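You operate a simulated robot arm through the tools that you are given. There is no shell and no other tool. Be economical: measure what you need, move in short steps, check, and stop when the job is done.

The job below is to be done with a simulated robot arm. You get a single attempt, and the scene is never put back.

## Task
Put the white fuse labelled "5" from the top of the pedal bench on top of the red microphone and the white fuse that says "2" on top of the beige short wooden block. Stack the string packet labelled "light" from the top of the pedal bench on top of the string packet marked "heavy". Put one of the cream cartridges from the top of the wooden side table on the back of the long wooden bench. Put the yellow round pad on top of the cream tape case. Open the bottom left drawer of the grey cabinet, fetch the grey foam shield from the inside of the bottom left drawer of the grey cabinet and set it on top of the small loudspeaker and shut the drawer again. Switch the switch of the headphone box on. Any order will do.

It is judged by the outcome, as a careful person would: the job done as asked, and still so three seconds after it is handed in. It fails if anything else is knocked over, pushed out of place, dropped, spilled or broken.

## Robot
A 6-joint arm with a two-finger gripper on a trunk, on a base that drives. Base frame: it is fixed to the floor where the robot stands at the start and does not move with it; the origin is under the middle of the robot, x ahead of it, y to its left, z up. Units: mm, degrees, N and s.
Its first joint turns from -166.0 to 166.0 degrees. Places, roughly: back of the long wooden bench (210x17 cm) [-2660, -480, 760]; bottom left drawer of the grey cabinet [-5500, -1800, 500]; cream cartridge [2000, -1000, 750]; cream tape case [-1750, 2500, 0]; grey foam shield (8x8x7 cm) [-5500, -1800, 400]; red microphone (5x5x15 cm) [1000, -300, 900]; short wooden block [1000, 0, 750]; small loudspeaker (14x14x6 cm) [-3700, -1400, 1200]; string packet [1250, -500, 750]; switch of the headphone box [-6000, 600, 1000]; white fuse [750, 0, 750]; yellow round pad (6x6x5 cm) [-3500, -1600, 500]. Payload 2.45 kg.
The TCP is the grasp point between the finger pads, 20 mm short of the fingertips. In the tool frame z runs along the fingers and y along their closing line. Largest opening 140 mm; the body of the gripper starts 168 mm behind the TCP.
Orientation is told as [roll, pitch, yaw] about the base's x, y, z axes, in that order, counted from this pose: with the fingers straight down and closing along the base's y, the tool's x points along the base's -x, its y along +y and its z along -z.

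## Interface
- The arm moves only by the tool play_rows. Its argument "targets" is a list of rows, each an object of numbers (a shift or turn left out is 0, a gripper value left out holds the last): "tx", "ty", "tz": the shift along the tool's x, y, z in units of 25 mm (1.0 is 25 mm); "wx", "wy", "wz": the turn, a rotation vector about the tool's x, y, z in units of 5 degrees (1.0 is 5 degrees); "claw": the closure in counts, from 0 (fully open) to 255 (shut). In form: [{"tx": .., "ty": .., "tz": .., "wx": .., "wy": .., "wz": .., "claw": ..}, ...]. A call has 1 to 8 rows; each row shifts and turns the commanded pose from where the row before left it, along the tool's axes as they then stand. A call with a number of a shift or a turn outside -1 to 1 is refused whole. Rows are played at 5 a second. More than 50 mm and 8.6 degrees between two rows, or a gripper value outside its range, and nothing of the call is played. Where a pose cannot be reached the arm comes as near as it can. A force on the tool above 40 N (or 10 N above the force at the start of the call, whichever is more), or a blocked arm, ends the call early, and 0.2 s more pass. Each finger travels about 45 mm/s and halts on what it meets, pressing with about 25 N; the grip force reading is that of the motor and also rises with nothing between the fingers. The clock runs only during rows and for 0.2 s after the last one: add rows that do not move to give the fingers time. It gives the time, the measured TCP pose, the force on the tool (base axes), the opening and the grip force at its end, in the units of the frame above (readings bear some noise), with the torque about the TCP (base axes, N m) and any sound that the robot's microphone picked up.
- Cameras (640 x 400 px; columns grow to the right, rows downward): "scene" is now at [-96.7, 166.7, 1162.4]; the picture's right is [-0.09, -1.00, 0.00], its down [-0.13, 0.01, -0.99] and it looks along [0.99, -0.09, -0.14] (base axes); focal length 286 px, centre (320, 200). "wrist" rides on the gripper at [78, 11, -209] in the tool frame; the picture's right is [-0.14, 0.99, 0.00], its down [-0.92, -0.13, -0.37] and it looks along [-0.36, -0.05, 0.93] (tool axes); focal length 280 px, centre (320, 200). There is no depth. A picture from a camera that has moved, and an enlarged one, comes with that camera's place and axes in the base frame and with its lens.
- grab_frame(camera): a new picture of that camera. The clock stands still meanwhile.
- steer(legs): drives the robot by 1 to 6 legs, each [ahead, left, turn to the left] in mm, mm and degrees, along the robot's own axes; the way and the turn of a leg run together, so that a leg with both is an arc; at most 1500 mm and 180 degrees a leg. The arm and the cameras ride along, it lands a little off, and it stops where it bumps. It gives what a move gives.
- turn_head(pan, tilt): turns the head with the scene camera to pan (to the left, within 143 degrees either way) and tilt (down, from -29 to 69), counted from straight ahead of the robot. It gives what a move gives.
- zoom(camera, box): a new picture of the part [left, top, right, bottom] of that camera's present view, enlarged. The clock stands still meanwhile.
- close_job(): hands the job in; it is judged then, once.

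Work in short steps. Places have to be worked out from the pictures, the camera data and where the tool is seen: move nearer, look again, correct. Check each grasp and each placing, and mend what went wrong. You have 217 turns and 198 pictures in all, those below and enlarged ones among them. Open the gripper and draw the arm clear of the work before you hand the job in, unless the task says otherwise.

The tools are called after "Emit:" as name(argument=value, ...) on one line, values as JSON. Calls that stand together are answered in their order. play_rows: Moves the arm, as the interface text tells. Its arguments: {"type":"object","properties":{"targets":{"type":"array","items":{"type":"object","properties":{"tx":{"type":"number"},"ty":{"type":"number"},"tz":{"type":"number"},"wx":{"type":"number"},"wy":{"type":"number"},"wz":{"type":"number"},"claw":{"type":"number"}}}}},"required":["targets"]} The other tools are called the same way: steer (legs) drives the base; turn_head (pan, tilt) turns the head that bears the scene camera; grab_frame (camera) takes a picture; zoom (camera, box) takes an enlarged picture of a part of a camera's view; close_job () hands the job in.

At the start:

```text
clock: 0.0
position: [601.4, -177.4, 1123.1]
orientation: [0.0, -0.1, -0.1]
contact_force: [-0.4, -0.2, 0.5]
ft_torque: [-0.04, -0.01, 0.0]
finger_gap: 140.0
finger_force: 0.0
robot x, y, heading: [3.7, -1.9, 0.3]
head pan, tilt: [-5.0, 7.8]
```

scene: 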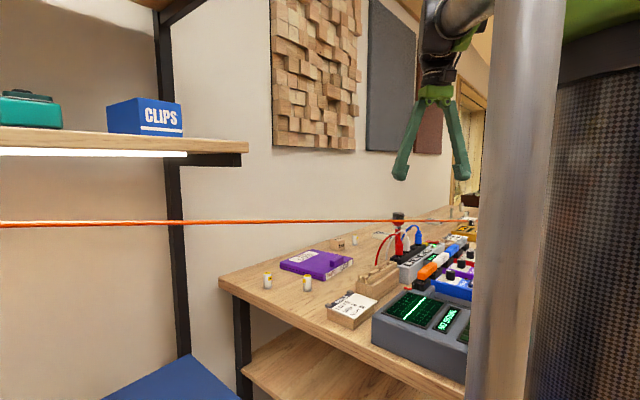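
wrist: 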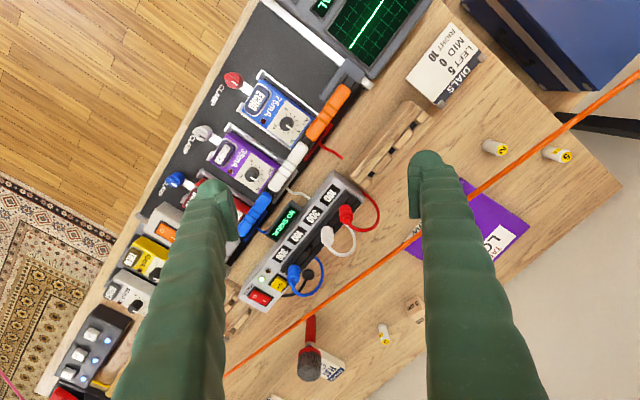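

I start by looking at the bench more closely from both cameras.

Emit:
zoom(camera="wrist", box=[220, 120, 620, 400])

Emit:
zoom(camera="scene", box=[220, 200, 480, 362])

```text
1.43 times, centred on (420, 260) of wrist
camera zoom: at [522.6, -166.8, 1331.7], right [0.14, 0.99, 0.0], down [0.92, -0.13, 0.37], along [0.37, -0.05, -0.93], focal length 401 px, centre (177, 114)
```

zoom: 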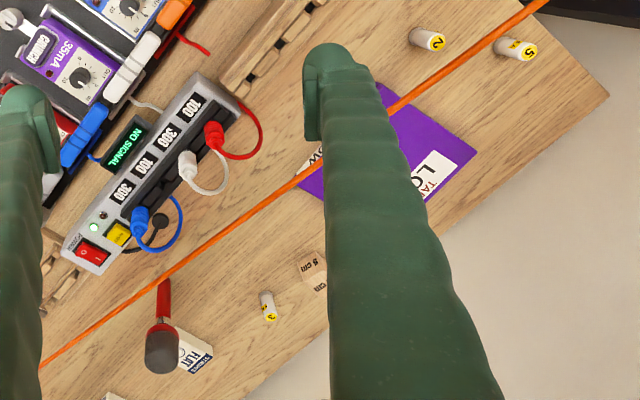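

```text
2.46 times, centred on (350, 281) of scene
camera zoom: at [-96.7, 166.7, 1162.4], right [-0.09, -1.0, 0.0], down [-0.13, 0.01, -0.99], along [0.99, -0.09, -0.14], focal length 703 px, centre (246, 1)
```

zoom: 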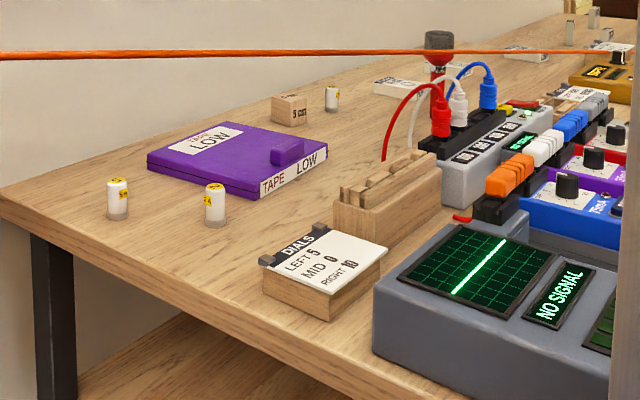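

I take the orange cord for a line hung over the bench, sloping from about z=1020 to z=900. Next I look around to learn the free floor and the furniture.

Emit:
turn_head(pan=50, tilt=25)

Emit:
grab_frame(camera="scene")

Emit:
turn_head(pan=-60, tilt=25)

Emit:
grab_frame(camera="scene")

Emit:
turn_head(pan=-130, tilt=15)

Emit:
grab_frame(camera="scene")

Emit:
turn_head(pan=130, tilt=15)

Emit:
grab_frame(camera="scene")

```text
clock: 1.2
position: [601.9, -177.2, 1123.3]
orientation: [-0.1, -0.2, 0.0]
contact_force: [-0.2, 0.3, 0.1]
ft_torque: [-0.03, 0.02, -0.02]
finger_gap: 139.8
finger_force: 0.1
robot x, y, heading: [2.4, 1.9, 0.0]
head pan, tilt: [50.0, 25.0]
```

```text
193 pictures are left
camera scene: at [-129.6, 245.3, 1134.4], right [0.77, -0.64, 0.0], down [-0.27, -0.32, -0.91], along [0.58, 0.69, -0.42], focal length 286 px, centre (320, 200)
```

scene: 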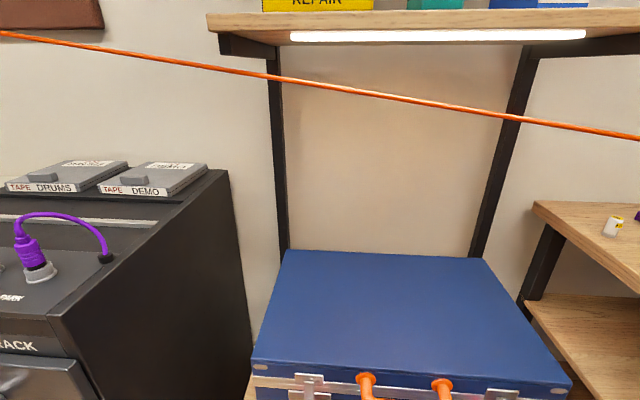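

```text
clock: 3.1
position: [601.2, -178.1, 1124.4]
orientation: [0.1, -0.1, 0.1]
contact_force: [0.7, 0.7, -0.4]
ft_torque: [0.01, 0.02, 0.05]
finger_gap: 140.1
finger_force: 0.1
robot x, y, heading: [-0.3, -2.0, 0.2]
head pan, tilt: [-60.0, 25.0]
```

```text
192 pictures are left
camera scene: at [-142.7, 95.0, 1134.4], right [-0.87, -0.5, 0.0], down [-0.21, 0.37, -0.91], along [0.45, -0.78, -0.42], focal length 286 px, centre (320, 200)
```

scene: 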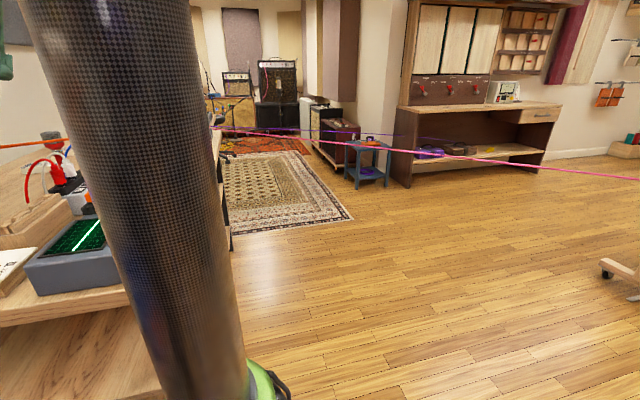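

```text
clock: 4.5
position: [601.2, -177.2, 1123.8]
orientation: [0.0, -0.2, 0.1]
contact_force: [0.1, 0.8, 1.2]
ft_torque: [0.01, 0.01, 0.0]
finger_gap: 140.2
finger_force: 0.0
robot x, y, heading: [-0.0, -0.5, -0.2]
head pan, tilt: [-130.0, 15.0]
```

```text
191 pictures are left
camera scene: at [-248.8, 103.2, 1150.6], right [-0.77, 0.64, 0.0], down [0.17, 0.2, -0.97], along [-0.62, -0.74, -0.26], focal length 286 px, centre (320, 200)
```

scene: 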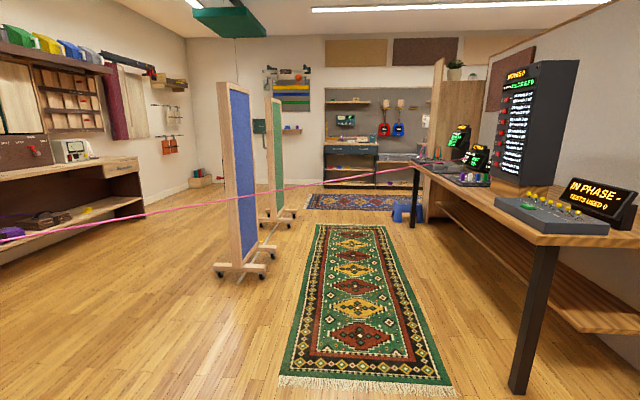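

```text
clock: 8.2
position: [600.6, -177.5, 1124.3]
orientation: [0.1, 0.0, 0.0]
contact_force: [-0.4, 0.9, 0.8]
ft_torque: [-0.05, -0.02, 0.01]
finger_gap: 140.1
finger_force: 0.1
robot x, y, heading: [-1.2, 3.2, -0.1]
head pan, tilt: [130.0, 15.0]
```

```text
190 pictures are left
camera scene: at [-248.9, 246.4, 1150.7], right [0.77, 0.64, 0.0], down [0.17, -0.2, -0.97], along [-0.62, 0.74, -0.26], focal length 286 px, centre (320, 200)
```

scene: 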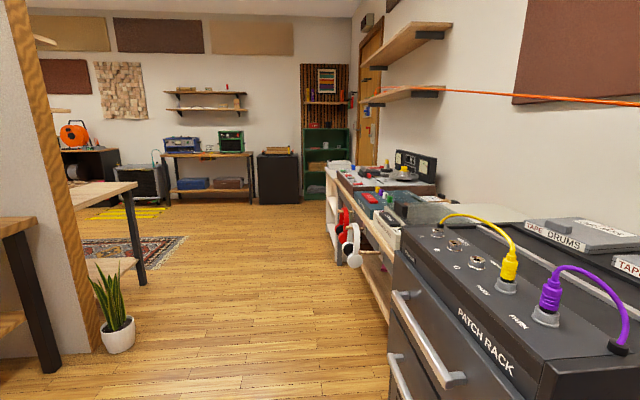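

The room lies about 45° to the base axes, and there are more strings (pink and purple). I look at where the strings end.

Emit:
turn_head(pan=-70, tilt=8)

Emit:
zoom(camera="scene", box=[100, 60, 420, 260])

Emit:
turn_head(pan=-130, tilt=8)

Emit:
zoom(camera="scene", box=[300, 80, 640, 292])

Emit:
turn_head(pan=143, tilt=8)

Emit:
zoom(camera="scene", box=[0, 0, 640, 400])

```text
clock: 11.1
position: [602.2, -178.9, 1123.4]
orientation: [0.0, -0.1, 0.1]
contact_force: [0.4, -0.1, 0.6]
ft_torque: [0.01, -0.02, 0.01]
finger_gap: 140.3
finger_force: 0.0
robot x, y, heading: [0.5, -1.7, 0.1]
head pan, tilt: [-70.0, 8.0]
```

```text
2.00 times, centred on (260, 160) of scene
camera zoom: at [-157.1, 87.8, 1162.0], right [-0.94, -0.34, 0.0], down [-0.05, 0.13, -0.99], along [0.34, -0.93, -0.14], focal length 571 px, centre (440, 280)
```

zoom: 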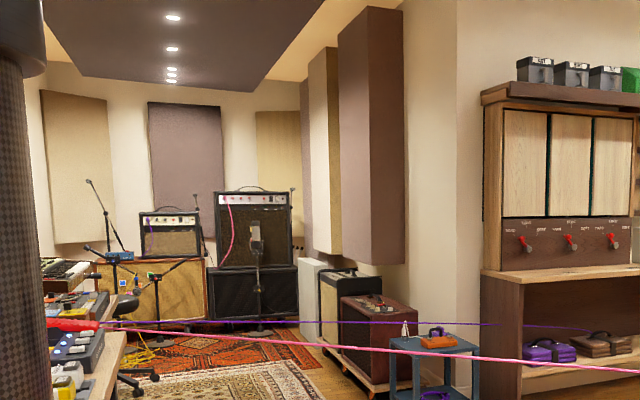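

```text
clock: 12.4
position: [601.6, -177.9, 1124.8]
orientation: [0.0, -0.1, 0.0]
contact_force: [0.2, 0.4, -0.5]
ft_torque: [-0.05, 0.0, 0.0]
finger_gap: 140.1
finger_force: 0.1
robot x, y, heading: [-0.7, -1.3, 0.1]
head pan, tilt: [-130.0, 8.0]
```

```text
1.88 times, centred on (470, 186) of scene
camera zoom: at [-248.3, 103.8, 1162.0], right [-0.77, 0.64, 0.0], down [0.09, 0.11, -0.99], along [-0.64, -0.76, -0.14], focal length 538 px, centre (38, 226)
```

zoom: 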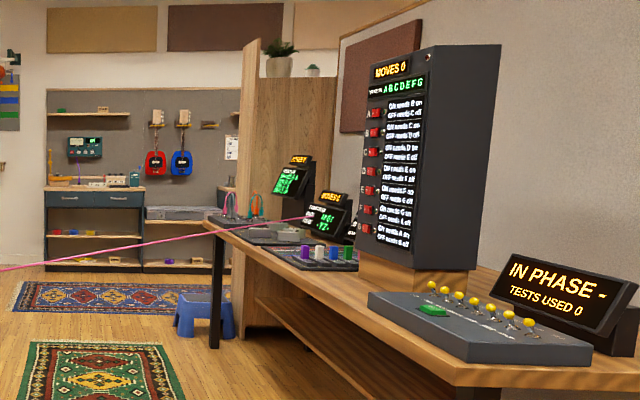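

```text
clock: 16.2
position: [601.9, -177.2, 1123.5]
orientation: [-0.1, -0.1, 0.0]
contact_force: [-0.4, 0.1, 0.1]
ft_torque: [0.0, -0.01, 0.0]
finger_gap: 139.8
finger_force: 0.0
robot x, y, heading: [1.6, 0.4, 0.1]
head pan, tilt: [143.0, 8.0]
```

```text
1.00 times, centred on (320, 200) of scene (not enlarged: the box is as wide or as high as the picture)
camera zoom: at [-262.8, 230.5, 1162.0], right [0.6, 0.8, 0.0], down [0.11, -0.08, -0.99], along [-0.79, 0.6, -0.14], focal length 286 px, centre (320, 200)
```

zoom: 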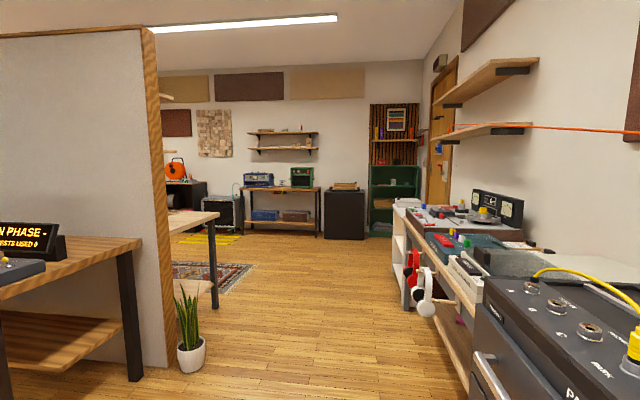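

I check the robot's own footprint relative to the bench by looking steeply down.

Emit:
turn_head(pan=-70, tilt=69)

Emit:
grab_frame(camera="scene")

Emit:
turn_head(pan=20, tilt=60)

Emit:
grab_frame(camera="scene")

```text
clock: 19.2
position: [602.1, -177.8, 1124.0]
orientation: [-0.1, -0.1, 0.0]
contact_force: [-0.6, 0.6, 0.4]
ft_torque: [0.0, -0.04, 0.02]
finger_gap: 139.9
finger_force: 0.0
robot x, y, heading: [-1.4, 2.0, 0.2]
head pan, tilt: [-70.0, 68.8]
```

```text
186 pictures are left
camera scene: at [-169.7, 122.2, 1075.0], right [-0.94, -0.34, 0.0], down [-0.32, 0.88, -0.36], along [0.12, -0.34, -0.93], focal length 286 px, centre (320, 200)
```

scene: 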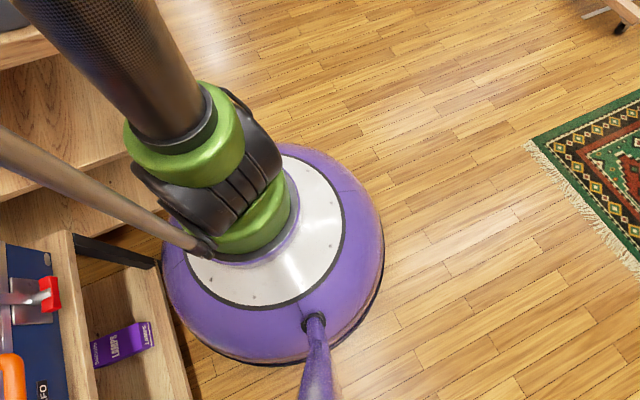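

```text
clock: 20.9
position: [602.3, -177.0, 1123.7]
orientation: [0.0, -0.1, 0.0]
contact_force: [0.0, 0.8, 0.2]
ft_torque: [-0.01, 0.0, -0.01]
finger_gap: 140.0
finger_force: 0.0
robot x, y, heading: [1.7, -0.8, -0.1]
head pan, tilt: [20.0, 60.0]
```

```text
185 pictures are left
camera scene: at [-126.2, 197.5, 1084.3], right [0.34, -0.94, 0.0], down [-0.81, -0.3, -0.5], along [0.47, 0.17, -0.87], focal length 286 px, centre (320, 200)
```

scene: 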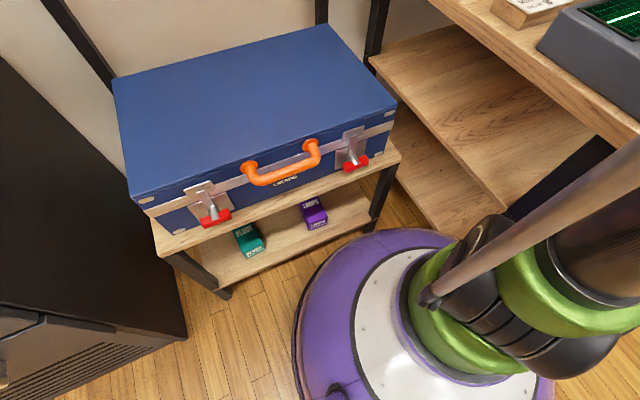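

The base is a disc of about 330 mm radius. I look at the arm's posture and the strip of bench near the far end.

Emit:
turn_head(pan=-22, tilt=-8)

Emit:
grab_frame(camera="scene")

Emit:
turn_head(pan=0, tilt=20)

Emit:
zoom(camera="scene", box=[300, 100, 460, 200])

```text
clock: 22.3
position: [600.5, -177.8, 1123.6]
orientation: [0.0, -0.1, 0.0]
contact_force: [0.4, 0.1, -1.0]
ft_torque: [0.01, -0.01, 0.01]
finger_gap: 140.1
finger_force: 0.0
robot x, y, heading: [-1.6, -0.3, 0.3]
head pan, tilt: [-22.0, -8.0]
```

```text
184 pictures are left
camera scene: at [-109.4, 142.7, 1187.0], right [-0.37, -0.93, 0.0], down [0.13, -0.05, -0.99], along [0.92, -0.37, 0.14], focal length 286 px, centre (320, 200)
```

scene: 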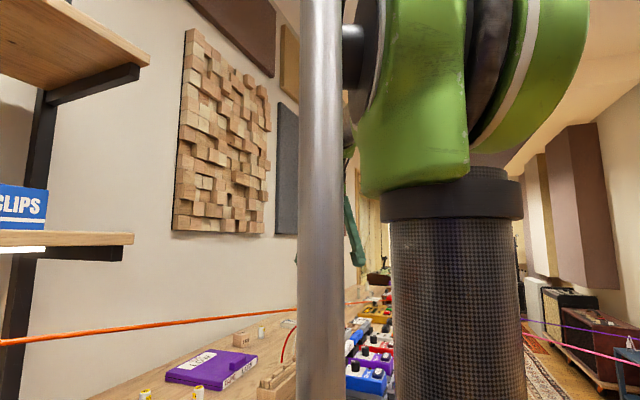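

```text
clock: 23.2
position: [601.6, -176.9, 1122.7]
orientation: [0.0, -0.1, -0.1]
contact_force: [-0.1, 0.5, 0.8]
ft_torque: [0.04, 0.0, 0.0]
finger_gap: 140.1
finger_force: 0.1
robot x, y, heading: [0.3, 3.4, 0.0]
head pan, tilt: [0.0, 20.0]
```

```text
4.00 times, centred on (380, 150) of scene
camera zoom: at [-95.7, 174.7, 1142.6], right [0.0, -1.0, 0.0], down [-0.34, 0.0, -0.94], along [0.94, 0.0, -0.34], focal length 1143 px, centre (80, 400)
```

zoom: 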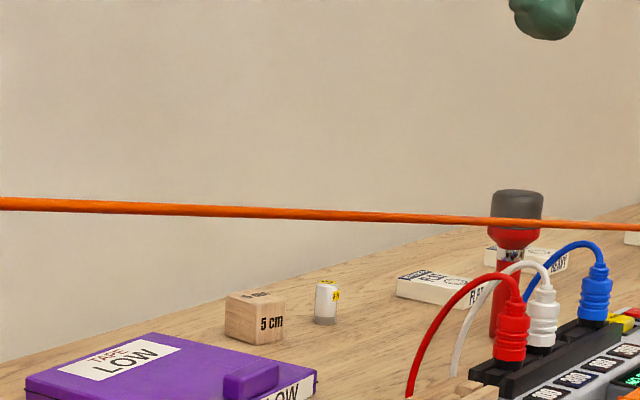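

I back away from the bench, then shift along it and turn to face it squarely. The aim is to reach fuses, block and mic from one stand in front of the bench, and I go step by step.

Emit:
steer(legs=[[-163, -163, 0], [210, -210, 0]])

Emit:
turn_head(pan=-60, tilt=25)

Emit:
grab_frame(camera="scene")

```text
clock: 26.6
position: [645.8, -556.5, 1123.4]
orientation: [0.0, -0.1, -0.3]
contact_force: [0.7, 0.4, 0.1]
ft_torque: [-0.01, -0.02, 0.0]
finger_gap: 139.9
finger_force: 0.0
robot x, y, heading: [45.7, -376.4, -0.2]
head pan, tilt: [0.0, 20.0]
```

```text
clock: 27.9
position: [645.8, -555.0, 1124.1]
orientation: [0.0, -0.1, -0.2]
contact_force: [-0.2, -0.9, 0.1]
ft_torque: [0.01, -0.03, 0.01]
finger_gap: 139.9
finger_force: 0.1
robot x, y, heading: [48.6, -379.8, -0.5]
head pan, tilt: [-60.0, 25.0]
```

```text
182 pictures are left
camera scene: at [-97.6, -280.4, 1134.4], right [-0.87, -0.5, 0.0], down [-0.21, 0.37, -0.91], along [0.45, -0.79, -0.42], focal length 286 px, centre (320, 200)
```

scene: 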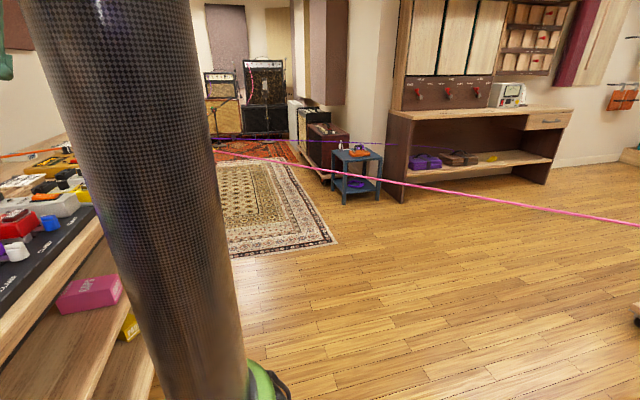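

The pink string sits at about z=800, well clear of my planned stand. I go on along the bench and turn 45° left to face it.

Emit:
steer(legs=[[213, -210, 0], [0, 0, 45]])

Emit:
turn_head(pan=10, tilt=35)

Emit:
grab_frame(camera="scene")

Emit:
grab_frame(camera="wrist")

```text
clock: 32.0
position: [807.1, -287.7, 1123.5]
orientation: [0.1, -0.1, 45.1]
contact_force: [-0.3, -0.4, -0.9]
ft_torque: [0.01, -0.03, -0.02]
finger_gap: 139.9
finger_force: 0.0
robot x, y, heading: [256.4, -586.3, 45.1]
head pan, tilt: [-60.0, 25.0]
```

```text
clock: 33.4
position: [808.5, -286.0, 1123.8]
orientation: [0.0, -0.1, 45.1]
contact_force: [0.4, -0.3, 0.1]
ft_torque: [0.0, 0.01, 0.0]
finger_gap: 140.0
finger_force: 0.1
robot x, y, heading: [259.3, -587.2, 45.1]
head pan, tilt: [10.0, 35.0]
```

```text
181 pictures are left
camera scene: at [50.1, -526.6, 1118.7], right [0.82, -0.57, 0.0], down [-0.33, -0.47, -0.82], along [0.47, 0.67, -0.57], focal length 286 px, centre (320, 200)
```

scene: 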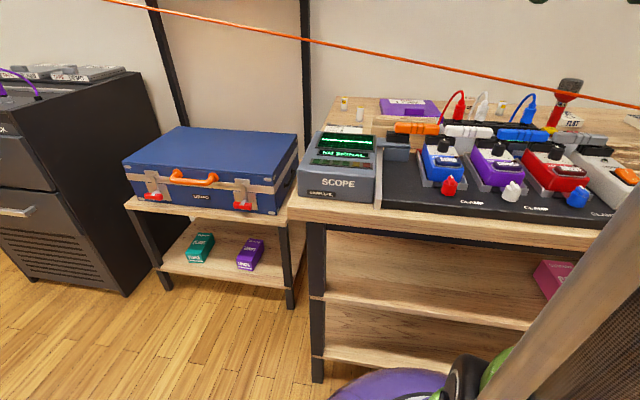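

```text
180 pictures are left
camera wrist: at [743.6, -335.2, 1331.7], right [-0.6, 0.8, 0.0], down [0.74, 0.56, 0.37], along [0.29, 0.22, -0.93], focal length 280 px, centre (320, 200)
```

wrist: 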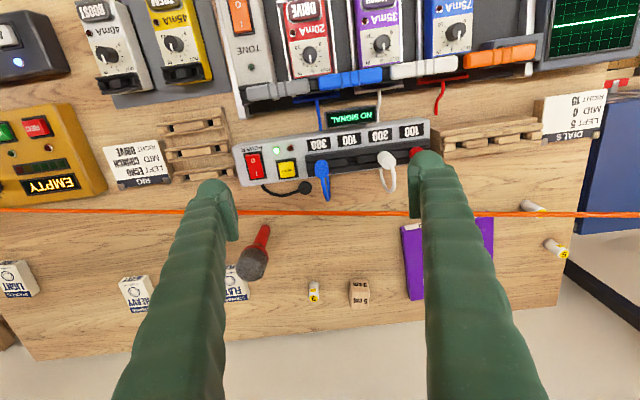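

All bench objects are in view now. I zoom in to read the labels.

Emit:
zoom(camera="wrist", box=[280, 190, 600, 390])

Emit:
zoom(camera="wrist", box=[0, 190, 320, 390])

Emit:
zoom(camera="scene", box=[320, 60, 640, 260])

```text
2.00 times, centred on (440, 290) of wrist
camera zoom: at [743.6, -335.2, 1331.7], right [-0.6, 0.8, 0.0], down [0.74, 0.56, 0.37], along [0.29, 0.22, -0.93], focal length 561 px, centre (80, 20)
```

zoom: 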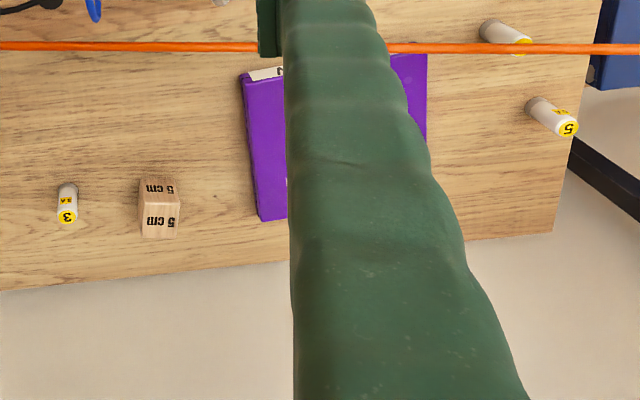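

```text
2.00 times, centred on (160, 290) of wrist
camera zoom: at [743.6, -335.2, 1331.7], right [-0.6, 0.8, 0.0], down [0.74, 0.56, 0.37], along [0.29, 0.22, -0.93], focal length 561 px, centre (640, 20)
```

zoom: 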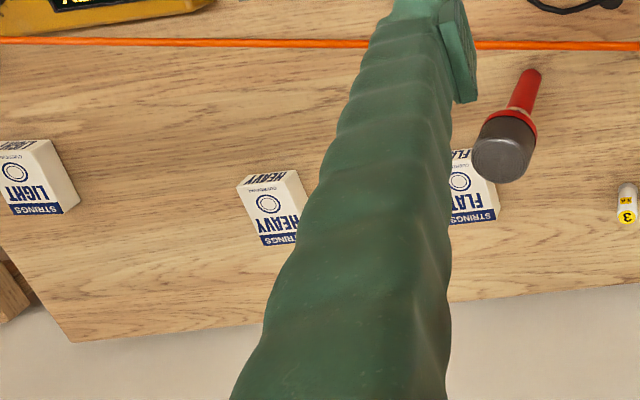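

```text
2.00 times, centred on (480, 160) of scene
camera zoom: at [50.1, -526.6, 1118.7], right [0.82, -0.57, 0.0], down [-0.33, -0.47, -0.82], along [0.47, 0.67, -0.57], focal length 571 px, centre (0, 280)
```

zoom: 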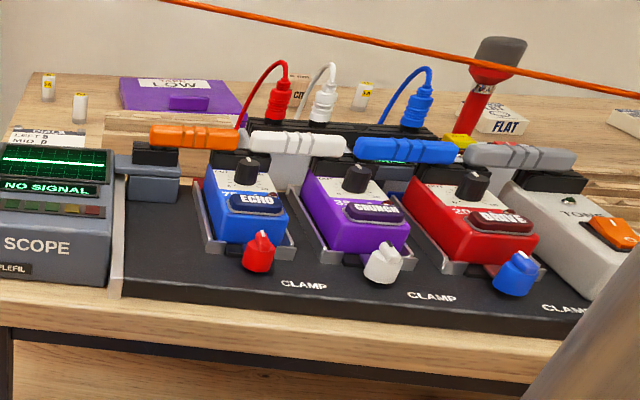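

Bench top works out at about z=797. In room coordinates (v into the bench, u along it), fuse "5" is near v=662, u=318 and the mic top near v=545, u=916, z=947. I fly above the cord to over fuse "5".

Emit:
play_rows(targets=[{"tx": -0.49, "ty": 0.76, "claw": 140}, {"tx": -0.49, "ty": 0.76}, {"tx": -0.49, "ty": 0.76}, {"tx": -0.49, "ty": 0.76}, {"tx": -0.49, "ty": 0.76}, {"tx": -0.49, "ty": 0.76}, {"tx": -0.49, "ty": 0.76}, {"tx": -0.49, "ty": 0.76}])

Emit:
play_rows(targets=[{"tx": -0.49, "ty": 0.76}, {"tx": -0.49, "ty": 0.76}, {"tx": -0.49, "ty": 0.76}, {"tx": -0.49, "ty": 0.76}, {"tx": -0.49, "ty": 0.76}, {"tx": -0.49, "ty": 0.76}, {"tx": -0.49, "ty": 0.76}, {"tx": -0.49, "ty": 0.76}])

Emit:
play_rows(targets=[{"tx": -0.49, "ty": 0.76}, {"tx": -0.49, "ty": 0.76}, {"tx": -0.49, "ty": 0.76}, {"tx": -0.49, "ty": 0.76}, {"tx": -0.49, "ty": 0.76}, {"tx": -0.49, "ty": 0.76}, {"tx": -0.49, "ty": 0.76}, {"tx": -0.49, "ty": 0.76}])

Emit:
grab_frame(camera="wrist")

```text
clock: 35.2
position: [769.3, -110.6, 1122.9]
orientation: [0.1, -0.2, 45.1]
contact_force: [-0.4, -0.6, -0.5]
ft_torque: [0.01, -0.02, 0.01]
finger_gap: 63.1
finger_force: 0.0
robot x, y, heading: [255.5, -585.3, 45.0]
head pan, tilt: [10.0, 35.0]
```

```text
clock: 37.0
position: [730.7, 65.6, 1124.3]
orientation: [0.1, 0.0, 45.1]
contact_force: [-0.4, -0.5, 0.5]
ft_torque: [0.07, 0.02, 0.03]
finger_gap: 63.2
finger_force: 0.1
robot x, y, heading: [258.3, -588.6, 44.9]
head pan, tilt: [10.0, 35.0]
```

```text
clock: 38.8
position: [693.3, 242.4, 1123.1]
orientation: [0.0, -0.1, 44.9]
contact_force: [0.2, -0.2, 0.9]
ft_torque: [0.09, 0.01, -0.01]
finger_gap: 63.0
finger_force: 0.0
robot x, y, heading: [260.9, -586.6, 44.8]
head pan, tilt: [10.0, 35.0]
```

```text
176 pictures are left
camera wrist: at [628.2, 194.3, 1331.4], right [-0.6, 0.8, 0.0], down [0.74, 0.56, 0.37], along [0.29, 0.22, -0.93], focal length 280 px, centre (320, 200)
```

wrist: 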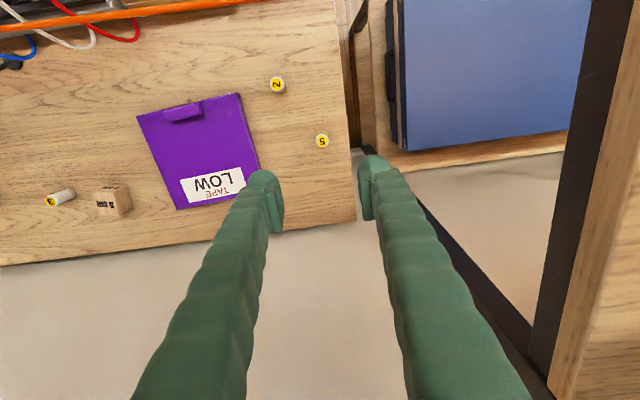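

The fuse "5" sits exactly under the TCP as predicted (pixel 322,141 vs 320,139). I go down to grip its upper part.

Emit:
play_rows(targets=[{"tz": 1}, {"tz": 1}, {"tz": 1}, {"tz": 1}, {"tz": 1}, {"tz": 1}, {"tz": 1}, {"tz": 1}])

Emit:
play_rows(targets=[{"tz": 0.9}, {"tz": 0.9}, {"tz": 0.9}, {"tz": 0.9}])

Emit:
grab_frame(camera="wrist")

```text
clock: 40.6
position: [691.5, 243.4, 924.1]
orientation: [0.0, -0.1, 45.1]
contact_force: [-0.1, -0.3, -0.5]
ft_torque: [-0.01, 0.02, 0.0]
finger_gap: 63.0
finger_force: 0.0
robot x, y, heading: [254.6, -586.1, 44.9]
head pan, tilt: [10.0, 35.0]
```

```text
clock: 41.6
position: [692.1, 242.4, 833.6]
orientation: [0.0, -0.2, 45.1]
contact_force: [-0.7, -0.3, 0.1]
ft_torque: [0.03, -0.05, -0.02]
finger_gap: 63.1
finger_force: 0.1
robot x, y, heading: [257.2, -588.5, 45.3]
head pan, tilt: [10.0, 35.0]
```

```text
175 pictures are left
camera wrist: at [627.9, 194.6, 1041.6], right [-0.6, 0.8, 0.0], down [0.74, 0.56, 0.37], along [0.29, 0.22, -0.93], focal length 280 px, centre (320, 200)
```

wrist: 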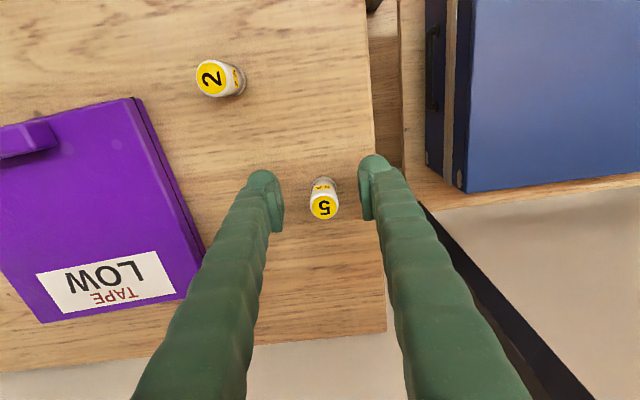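

The fuse is centred between the fingers. I close, then check the grip.

Emit:
play_rows(targets=[{"claw": 255}, {}, {}, {}, {}])

Emit:
play_rows(targets=[{"tz": -1}, {"tz": -1}, {"tz": -1}, {"tz": -1}, {"tz": -1}, {"tz": -1}, {"tz": -1}, {"tz": -1}])

Emit:
play_rows(targets=[{"tz": -1}, {"tz": -1}, {"tz": -1}, {"tz": -1}])

Emit:
grab_frame(camera="wrist")

```text
clock: 42.8
position: [691.8, 243.0, 834.4]
orientation: [0.0, -0.1, 45.1]
contact_force: [0.8, -1.1, -0.1]
ft_torque: [0.0, -0.01, -0.01]
finger_gap: 20.6
finger_force: 24.8
robot x, y, heading: [258.1, -589.8, 45.1]
head pan, tilt: [10.0, 35.0]
```

```text
clock: 44.6
position: [691.5, 241.5, 1033.9]
orientation: [0.0, -0.1, 45.1]
contact_force: [0.6, 0.3, -0.2]
ft_torque: [-0.01, 0.0, 0.0]
finger_gap: 20.5
finger_force: 25.3
robot x, y, heading: [254.7, -588.9, 44.9]
head pan, tilt: [10.0, 35.0]
```

```text
clock: 45.6
position: [691.5, 242.4, 1134.5]
orientation: [0.0, -0.1, 45.0]
contact_force: [0.6, 0.1, -0.1]
ft_torque: [0.04, -0.02, -0.03]
finger_gap: 20.7
finger_force: 24.6
robot x, y, heading: [253.1, -590.8, 44.6]
head pan, tilt: [10.0, 35.0]
```

```text
174 pictures are left
camera wrist: at [627.5, 194.2, 1342.6], right [-0.6, 0.8, 0.0], down [0.74, 0.56, 0.37], along [0.29, 0.22, -0.93], focal length 280 px, centre (320, 200)
```

wrist: 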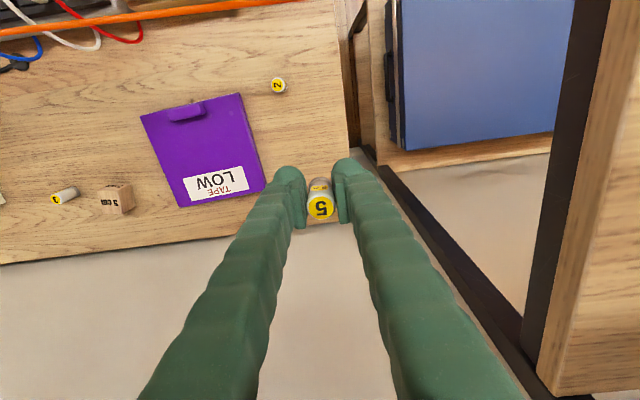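

Fuse "5" is held (gap 20.6 mm). I carry it over to the mic at height.

Emit:
play_rows(targets=[{"tx": 0.19, "ty": -0.997}, {"tx": 0.19, "ty": -0.997}, {"tx": 0.19, "ty": -0.997}, {"tx": 0.19, "ty": -0.997}, {"tx": 0.19, "ty": -0.997}, {"tx": 0.19, "ty": -0.997}, {"tx": 0.19, "ty": -0.997}, {"tx": 0.19, "ty": -0.997}])

Emit:
play_rows(targets=[{"tx": 0.19, "ty": -0.997}, {"tx": 0.19, "ty": -0.997}, {"tx": 0.19, "ty": -0.997}, {"tx": 0.19, "ty": -0.997}, {"tx": 0.19, "ty": -0.997}, {"tx": 0.19, "ty": -0.997}, {"tx": 0.19, "ty": -0.997}, {"tx": 0.19, "ty": -0.997}])

Emit:
play_rows(targets=[{"tx": 0.19, "ty": -0.997}, {"tx": 0.19, "ty": -0.997}, {"tx": 0.19, "ty": -0.997}, {"tx": 0.19, "ty": -0.997}, {"tx": 0.19, "ty": -0.997}, {"tx": 0.19, "ty": -0.997}, {"tx": 0.19, "ty": -0.997}, {"tx": 0.19, "ty": -0.997}])

Emit:
grab_frame(camera="wrist")

Emit:
turn_head(pan=-15, tilt=15)

Emit:
grab_frame(camera="scene")

```text
clock: 47.4
position: [805.0, 73.3, 1132.5]
orientation: [-0.1, -0.1, 45.1]
contact_force: [-0.4, 1.5, -0.2]
ft_torque: [-0.06, 0.0, -0.01]
finger_gap: 20.6
finger_force: 25.2
robot x, y, heading: [255.3, -588.3, 45.2]
head pan, tilt: [10.0, 35.0]
```

```text
clock: 49.2
position: [920.0, -94.1, 1133.7]
orientation: [-0.1, 0.0, 45.0]
contact_force: [0.0, 0.3, 0.2]
ft_torque: [0.0, 0.0, -0.01]
finger_gap: 20.7
finger_force: 25.3
robot x, y, heading: [260.7, -588.8, 45.1]
head pan, tilt: [10.0, 35.0]
```

```text
clock: 51.0
position: [1033.1, -261.3, 1132.7]
orientation: [0.0, -0.1, 45.0]
contact_force: [-0.4, 0.2, -0.3]
ft_torque: [-0.03, -0.03, 0.01]
finger_gap: 20.7
finger_force: 25.2
robot x, y, heading: [254.0, -590.0, 45.0]
head pan, tilt: [10.0, 35.0]
```

```text
173 pictures are left
camera wrist: at [968.8, -309.2, 1341.7], right [-0.6, 0.8, 0.0], down [0.74, 0.56, 0.37], along [0.29, 0.22, -0.93], focal length 280 px, centre (320, 200)
```

wrist: 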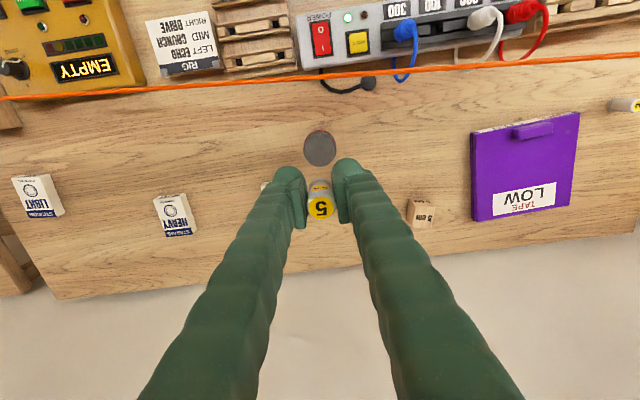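

```text
clock: 51.9
position: [1031.8, -261.8, 1133.3]
orientation: [0.1, -0.1, 45.2]
contact_force: [-0.9, -0.6, -1.1]
ft_torque: [0.03, 0.01, -0.01]
finger_gap: 20.6
finger_force: 24.5
robot x, y, heading: [255.9, -587.4, 45.0]
head pan, tilt: [-15.0, 15.0]
```

```text
172 pictures are left
camera scene: at [80.5, -551.9, 1150.6], right [0.5, -0.87, 0.0], down [-0.22, -0.13, -0.97], along [0.84, 0.48, -0.26], focal length 286 px, centre (320, 200)
```

scene: 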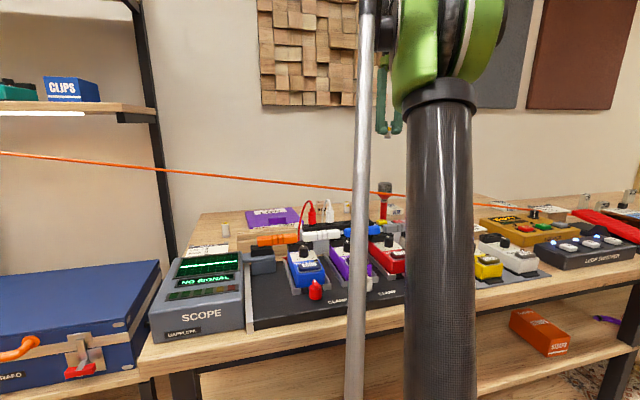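

The mic top is exactly below the TCP. I lower to just above it.

Emit:
play_rows(targets=[{"tz": 1}, {"tz": 1}, {"tz": 1}, {"tz": 1}, {"tz": 1}, {"tz": 0.64}])

Emit:
zoom(camera="scene", box=[350, 100, 430, 240])

Emit:
zoom(camera="wrist", box=[220, 120, 420, 245])

```text
clock: 53.3
position: [1033.2, -261.2, 992.1]
orientation: [0.1, 0.0, 45.1]
contact_force: [0.3, 0.5, 0.0]
ft_torque: [-0.01, -0.02, 0.0]
finger_gap: 20.5
finger_force: 25.3
robot x, y, heading: [255.6, -586.6, 45.0]
head pan, tilt: [-15.0, 15.0]
```

```text
2.86 times, centred on (390, 170) of scene
camera zoom: at [80.5, -552.0, 1150.7], right [0.5, -0.87, 0.0], down [-0.22, -0.13, -0.97], along [0.84, 0.48, -0.26], focal length 816 px, centre (120, 286)
```

zoom: 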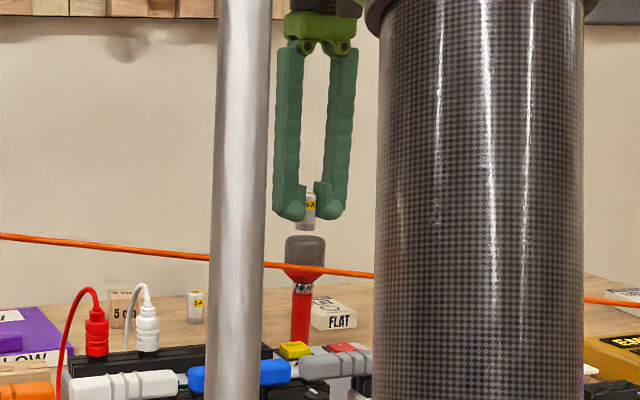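

```text
3.20 times, centred on (320, 182) of wrist
camera zoom: at [969.7, -309.4, 1200.8], right [-0.6, 0.8, 0.0], down [0.74, 0.56, 0.37], along [0.29, 0.22, -0.93], focal length 897 px, centre (320, 256)
```

zoom: 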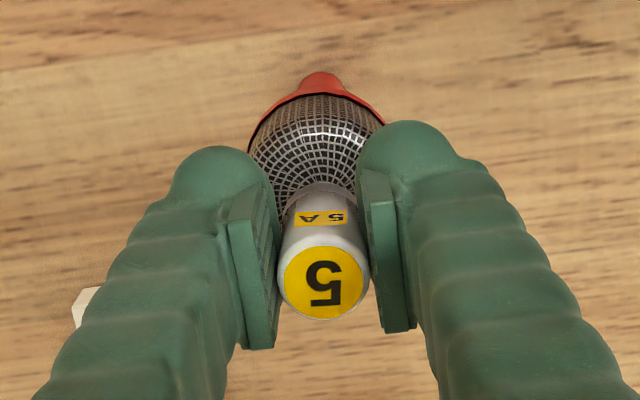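

About 5–7 mm remain between fuse and mic. I go down in small steps watching the force.

Emit:
play_rows(targets=[{"tz": 0.08}, {"tz": 0.08}, {}])

Emit:
play_rows(targets=[{"tz": 0.06}, {}])

Emit:
zoom(camera="scene", box=[370, 140, 410, 210])

```text
clock: 54.1
position: [1032.1, -261.3, 989.4]
orientation: [-0.1, -0.1, 45.1]
contact_force: [-0.9, 0.0, -0.3]
ft_torque: [-0.01, -0.03, -0.02]
finger_gap: 20.5
finger_force: 25.2
robot x, y, heading: [257.0, -587.3, 45.1]
head pan, tilt: [-15.0, 15.0]
```

```text
clock: 54.7
position: [1033.6, -262.3, 987.7]
orientation: [0.0, -0.1, 45.1]
contact_force: [-0.6, -0.3, -1.1]
ft_torque: [0.0, -0.02, -0.03]
finger_gap: 20.7
finger_force: 25.0
robot x, y, heading: [257.4, -584.3, 45.2]
head pan, tilt: [-15.0, 15.0]
```

```text
5.71 times, centred on (390, 175) of scene
camera zoom: at [80.6, -552.0, 1150.7], right [0.5, -0.87, 0.0], down [-0.22, -0.13, -0.97], along [0.84, 0.48, -0.26], focal length 1632 px, centre (-80, 343)
```

zoom: 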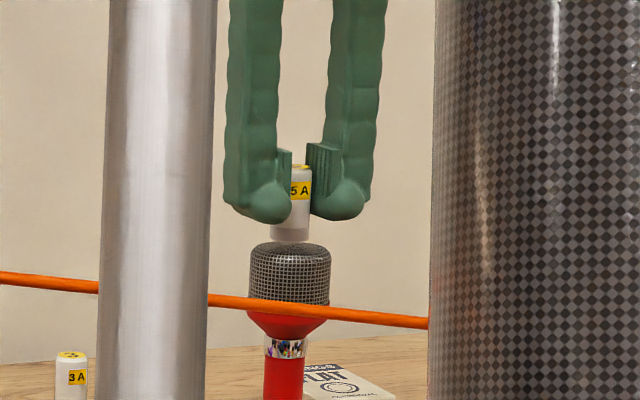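

Still about 6 mm of gap. I go on down.

Emit:
play_rows(targets=[{"tz": 0.1}, {"tz": 0.08}, {}])

Emit:
play_rows(targets=[{"tz": 0.05}, {}])

Emit:
play_rows(targets=[{"tz": 0.04}, {}])

Emit:
zoom(camera="scene", box=[370, 140, 410, 210])

```text
clock: 55.5
position: [1032.8, -261.4, 983.5]
orientation: [0.0, -0.1, 45.2]
contact_force: [1.9, -0.4, 11.1]
ft_torque: [0.1, -0.12, 0.02]
finger_gap: 20.4
finger_force: 25.2
robot x, y, heading: [256.0, -588.6, 45.1]
head pan, tilt: [-15.0, 15.0]
```

```text
clock: 56.1
position: [1033.5, -260.9, 982.1]
orientation: [-0.1, -0.1, 45.1]
contact_force: [1.4, 0.8, 17.4]
ft_torque: [0.1, -0.1, 0.02]
finger_gap: 20.4
finger_force: 24.9
robot x, y, heading: [256.6, -589.7, 44.8]
head pan, tilt: [-15.0, 15.0]
```

```text
clock: 56.7
position: [1033.5, -261.6, 981.2]
orientation: [0.0, 0.0, 45.1]
contact_force: [0.1, 0.9, 17.0]
ft_torque: [0.09, -0.07, 0.06]
finger_gap: 20.5
finger_force: 24.7
robot x, y, heading: [258.9, -589.8, 45.2]
head pan, tilt: [-15.0, 15.0]
```

```text
5.71 times, centred on (390, 175) of scene
camera zoom: at [80.0, -552.2, 1150.6], right [0.5, -0.87, 0.0], down [-0.22, -0.13, -0.97], along [0.84, 0.48, -0.26], focal length 1632 px, centre (-80, 343)
```

zoom: 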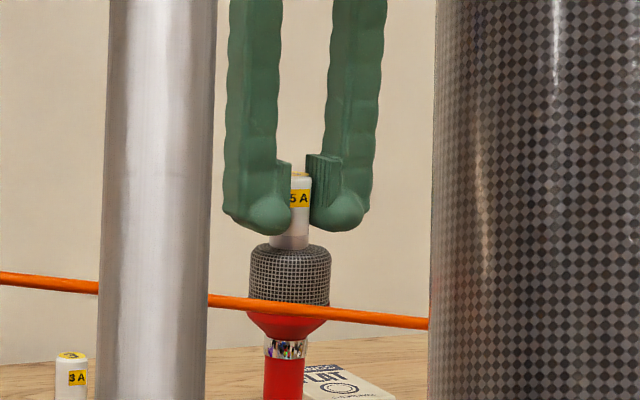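

The fuse rests on the mic (contact at z≈983.5). I ease up 2 mm and open the fingers gradually.

Emit:
play_rows(targets=[{"tz": -0.07}, {"claw": 210}, {"claw": 190}, {"claw": 160}, {}, {}])

Emit:
zoom(camera="scene", box=[370, 140, 410, 210])

Emit:
grab_frame(camera="wrist")

```text
clock: 58.1
position: [1033.3, -261.8, 983.1]
orientation: [-0.1, -0.1, 45.1]
contact_force: [-0.4, 0.5, -0.7]
ft_torque: [0.01, 0.0, -0.03]
finger_gap: 52.3
finger_force: 0.1
robot x, y, heading: [254.0, -585.2, 45.1]
head pan, tilt: [-15.0, 15.0]
```

```text
5.71 times, centred on (390, 175) of scene
camera zoom: at [80.6, -552.0, 1150.7], right [0.5, -0.87, 0.0], down [-0.22, -0.13, -0.97], along [0.84, 0.48, -0.26], focal length 1632 px, centre (-80, 343)
```

zoom: 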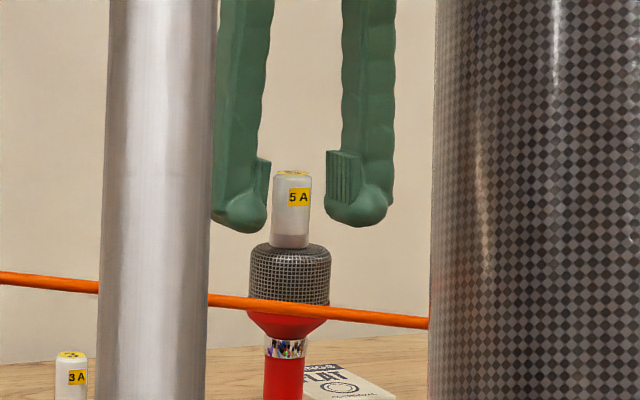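

```text
166 pictures are left
camera wrist: at [969.5, -309.4, 1190.3], right [-0.6, 0.8, 0.0], down [0.74, 0.56, 0.37], along [0.29, 0.22, -0.93], focal length 280 px, centre (320, 200)
```

wrist: 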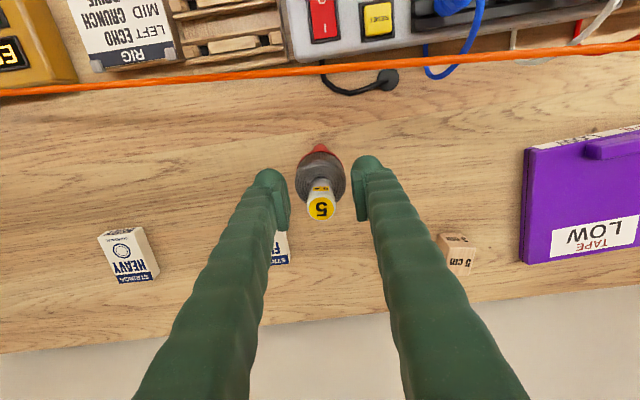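

Fuse "5" stands upright on the mic. I rise and fly to fuse "2" (v≈567, u≈375), which is close behind the cord, so I will lean the gripper top away from the cord by 20°.

Emit:
play_rows(targets=[{"tz": -0.4}, {"tz": -1}, {"tz": -1}, {"tz": -1}, {"tz": -1}, {"tz": -1}, {"tz": -1, "claw": 140}, {"tz": -0.5}])

Emit:
play_rows(targets=[{"tx": -0.036, "ty": 0.9}, {"tx": -0.036, "ty": 0.9}, {"tx": -0.036, "ty": 0.9}, {"tx": -0.036, "ty": 0.9}, {"tx": -0.036, "ty": 0.9}, {"tx": -0.036, "ty": 0.9}, {"tx": -0.036, "ty": 0.9}, {"tx": -0.036, "ty": 0.9}])

Emit:
play_rows(targets=[{"tx": -0.036, "ty": 0.9}, {"tx": -0.036, "ty": 0.9}, {"tx": -0.036, "ty": 0.9}, {"tx": -0.036, "ty": 0.9}, {"tx": -0.036, "ty": 0.9}, {"tx": -0.036, "ty": 0.9}, {"tx": -0.036, "ty": 0.9}, {"tx": -0.036, "ty": 0.9}])

Emit:
play_rows(targets=[{"tx": -0.036, "ty": 0.9}, {"tx": -0.036, "ty": 0.9}, {"tx": -0.036, "ty": 0.9}, {"tx": -0.036, "ty": 0.9}, {"tx": -0.036, "ty": 0.9}, {"tx": -0.036, "ty": 0.9}, {"tx": -0.036, "ty": 0.9}, {"tx": -0.036, "ty": 0.9}])

Emit:
play_rows(targets=[{"wy": 1}, {"wy": 1}, {"wy": 1}, {"wy": 1}])

Emit:
grab_frame(camera="wrist")

```text
clock: 59.9
position: [1032.0, -261.8, 1154.4]
orientation: [0.0, -0.2, 45.2]
contact_force: [0.3, 0.5, -0.4]
ft_torque: [0.01, -0.02, -0.02]
finger_gap: 63.1
finger_force: 0.1
robot x, y, heading: [256.8, -590.1, 45.0]
head pan, tilt: [-15.0, 15.0]
```

```text
clock: 61.7
position: [910.2, -128.8, 1155.1]
orientation: [0.0, -0.1, 44.9]
contact_force: [0.1, 0.0, -0.3]
ft_torque: [0.0, 0.03, -0.01]
finger_gap: 63.0
finger_force: 0.1
robot x, y, heading: [257.2, -585.6, 44.8]
head pan, tilt: [-15.0, 15.0]
```

```text
clock: 63.5
position: [787.9, 2.0, 1155.3]
orientation: [0.0, -0.2, 45.2]
contact_force: [0.6, -0.3, -0.3]
ft_torque: [0.0, 0.02, 0.01]
finger_gap: 63.1
finger_force: 0.1
robot x, y, heading: [256.2, -586.5, 45.2]
head pan, tilt: [-15.0, 15.0]
```

```text
clock: 65.3
position: [666.7, 135.7, 1154.7]
orientation: [0.0, -0.1, 45.1]
contact_force: [0.2, -0.6, 0.0]
ft_torque: [0.03, -0.01, 0.01]
finger_gap: 63.2
finger_force: 0.1
robot x, y, heading: [255.6, -586.4, 45.0]
head pan, tilt: [-15.0, 15.0]
```

```text
clock: 66.3
position: [665.4, 133.9, 1155.5]
orientation: [0.0, 20.0, 45.0]
contact_force: [-1.2, 17.2, -31.2]
ft_torque: [-4.0, -0.39, -0.16]
finger_gap: 63.2
finger_force: 0.0
robot x, y, heading: [253.9, -591.2, 44.9]
head pan, tilt: [-15.0, 15.0]
```

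```text
165 pictures are left
camera wrist: at [655.8, 140.9, 1377.7], right [-0.61, 0.79, -0.05], down [0.79, 0.61, 0.03], along [0.06, -0.02, -1.0], focal length 280 px, centre (320, 200)
```

wrist: 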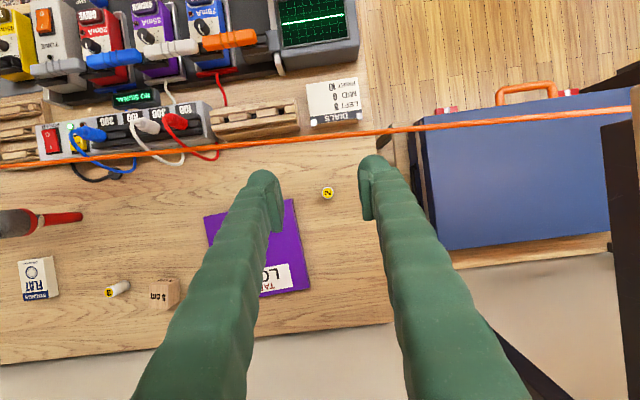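

A force of 31 N has appeared: the gripper's upper part touches something, probably the wall shelf. I undo the tilt at once.

Emit:
play_rows(targets=[{"wy": -1}, {"wy": -1}, {"wy": -1}, {"wy": -1}])

Emit:
turn_head(pan=28, tilt=0)

Emit:
grab_frame(camera="scene")

```text
clock: 67.3
position: [666.4, 135.9, 1153.5]
orientation: [0.0, -0.1, 45.1]
contact_force: [0.2, -0.4, 0.4]
ft_torque: [-0.03, 0.01, 0.02]
finger_gap: 63.1
finger_force: 0.0
robot x, y, heading: [257.9, -589.3, 45.2]
head pan, tilt: [-15.0, 15.0]
```

```text
clock: 68.4
position: [665.5, 134.8, 1155.7]
orientation: [0.0, 0.0, 45.1]
contact_force: [0.4, -0.1, 0.3]
ft_torque: [0.0, 0.0, -0.02]
finger_gap: 63.2
finger_force: 0.1
robot x, y, heading: [255.6, -589.1, 45.1]
head pan, tilt: [28.0, 0.0]
```

```text
164 pictures are left
camera scene: at [25.9, -512.6, 1174.8], right [0.96, -0.29, 0.0], down [0.0, 0.0, -1.0], along [0.29, 0.96, 0.0], focal length 286 px, centre (320, 200)
```

scene: 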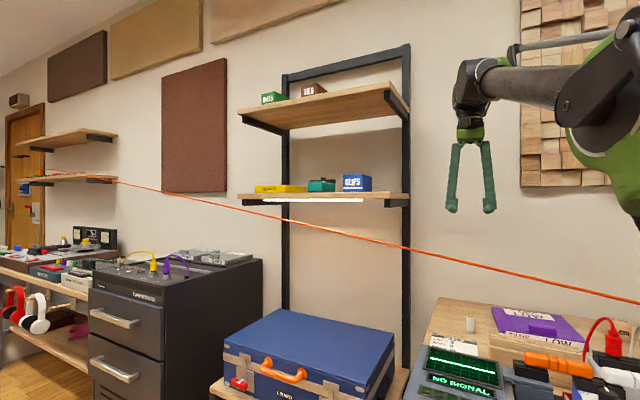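

I zoom on the gripper to see what sticks out near the wrist and how near the shelf is.

Emit:
zoom(camera="scene", box=[360, 30, 600, 230])

Emit:
grab_frame(camera="wrist")

```text
2.00 times, centred on (480, 130) of scene
camera zoom: at [25.9, -512.6, 1174.8], right [0.96, -0.29, 0.0], down [0.0, 0.0, -1.0], along [0.29, 0.96, 0.0], focal length 571 px, centre (0, 340)
```

zoom: 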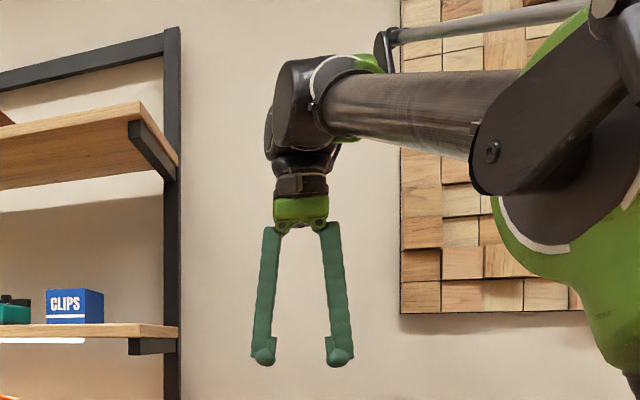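

```text
162 pictures are left
camera wrist: at [602.4, 87.4, 1363.3], right [-0.6, 0.8, 0.0], down [0.74, 0.56, 0.37], along [0.29, 0.22, -0.93], focal length 280 px, centre (320, 200)
```

wrist: 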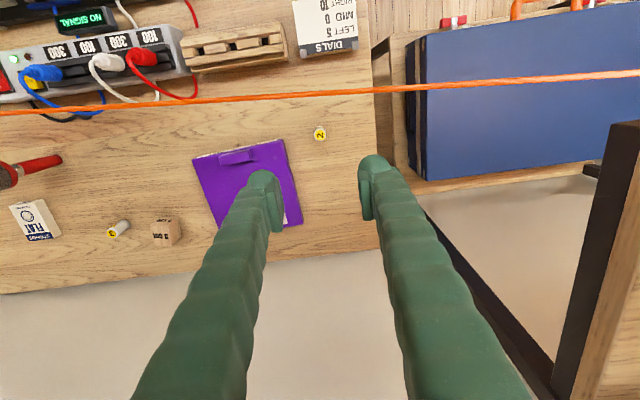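

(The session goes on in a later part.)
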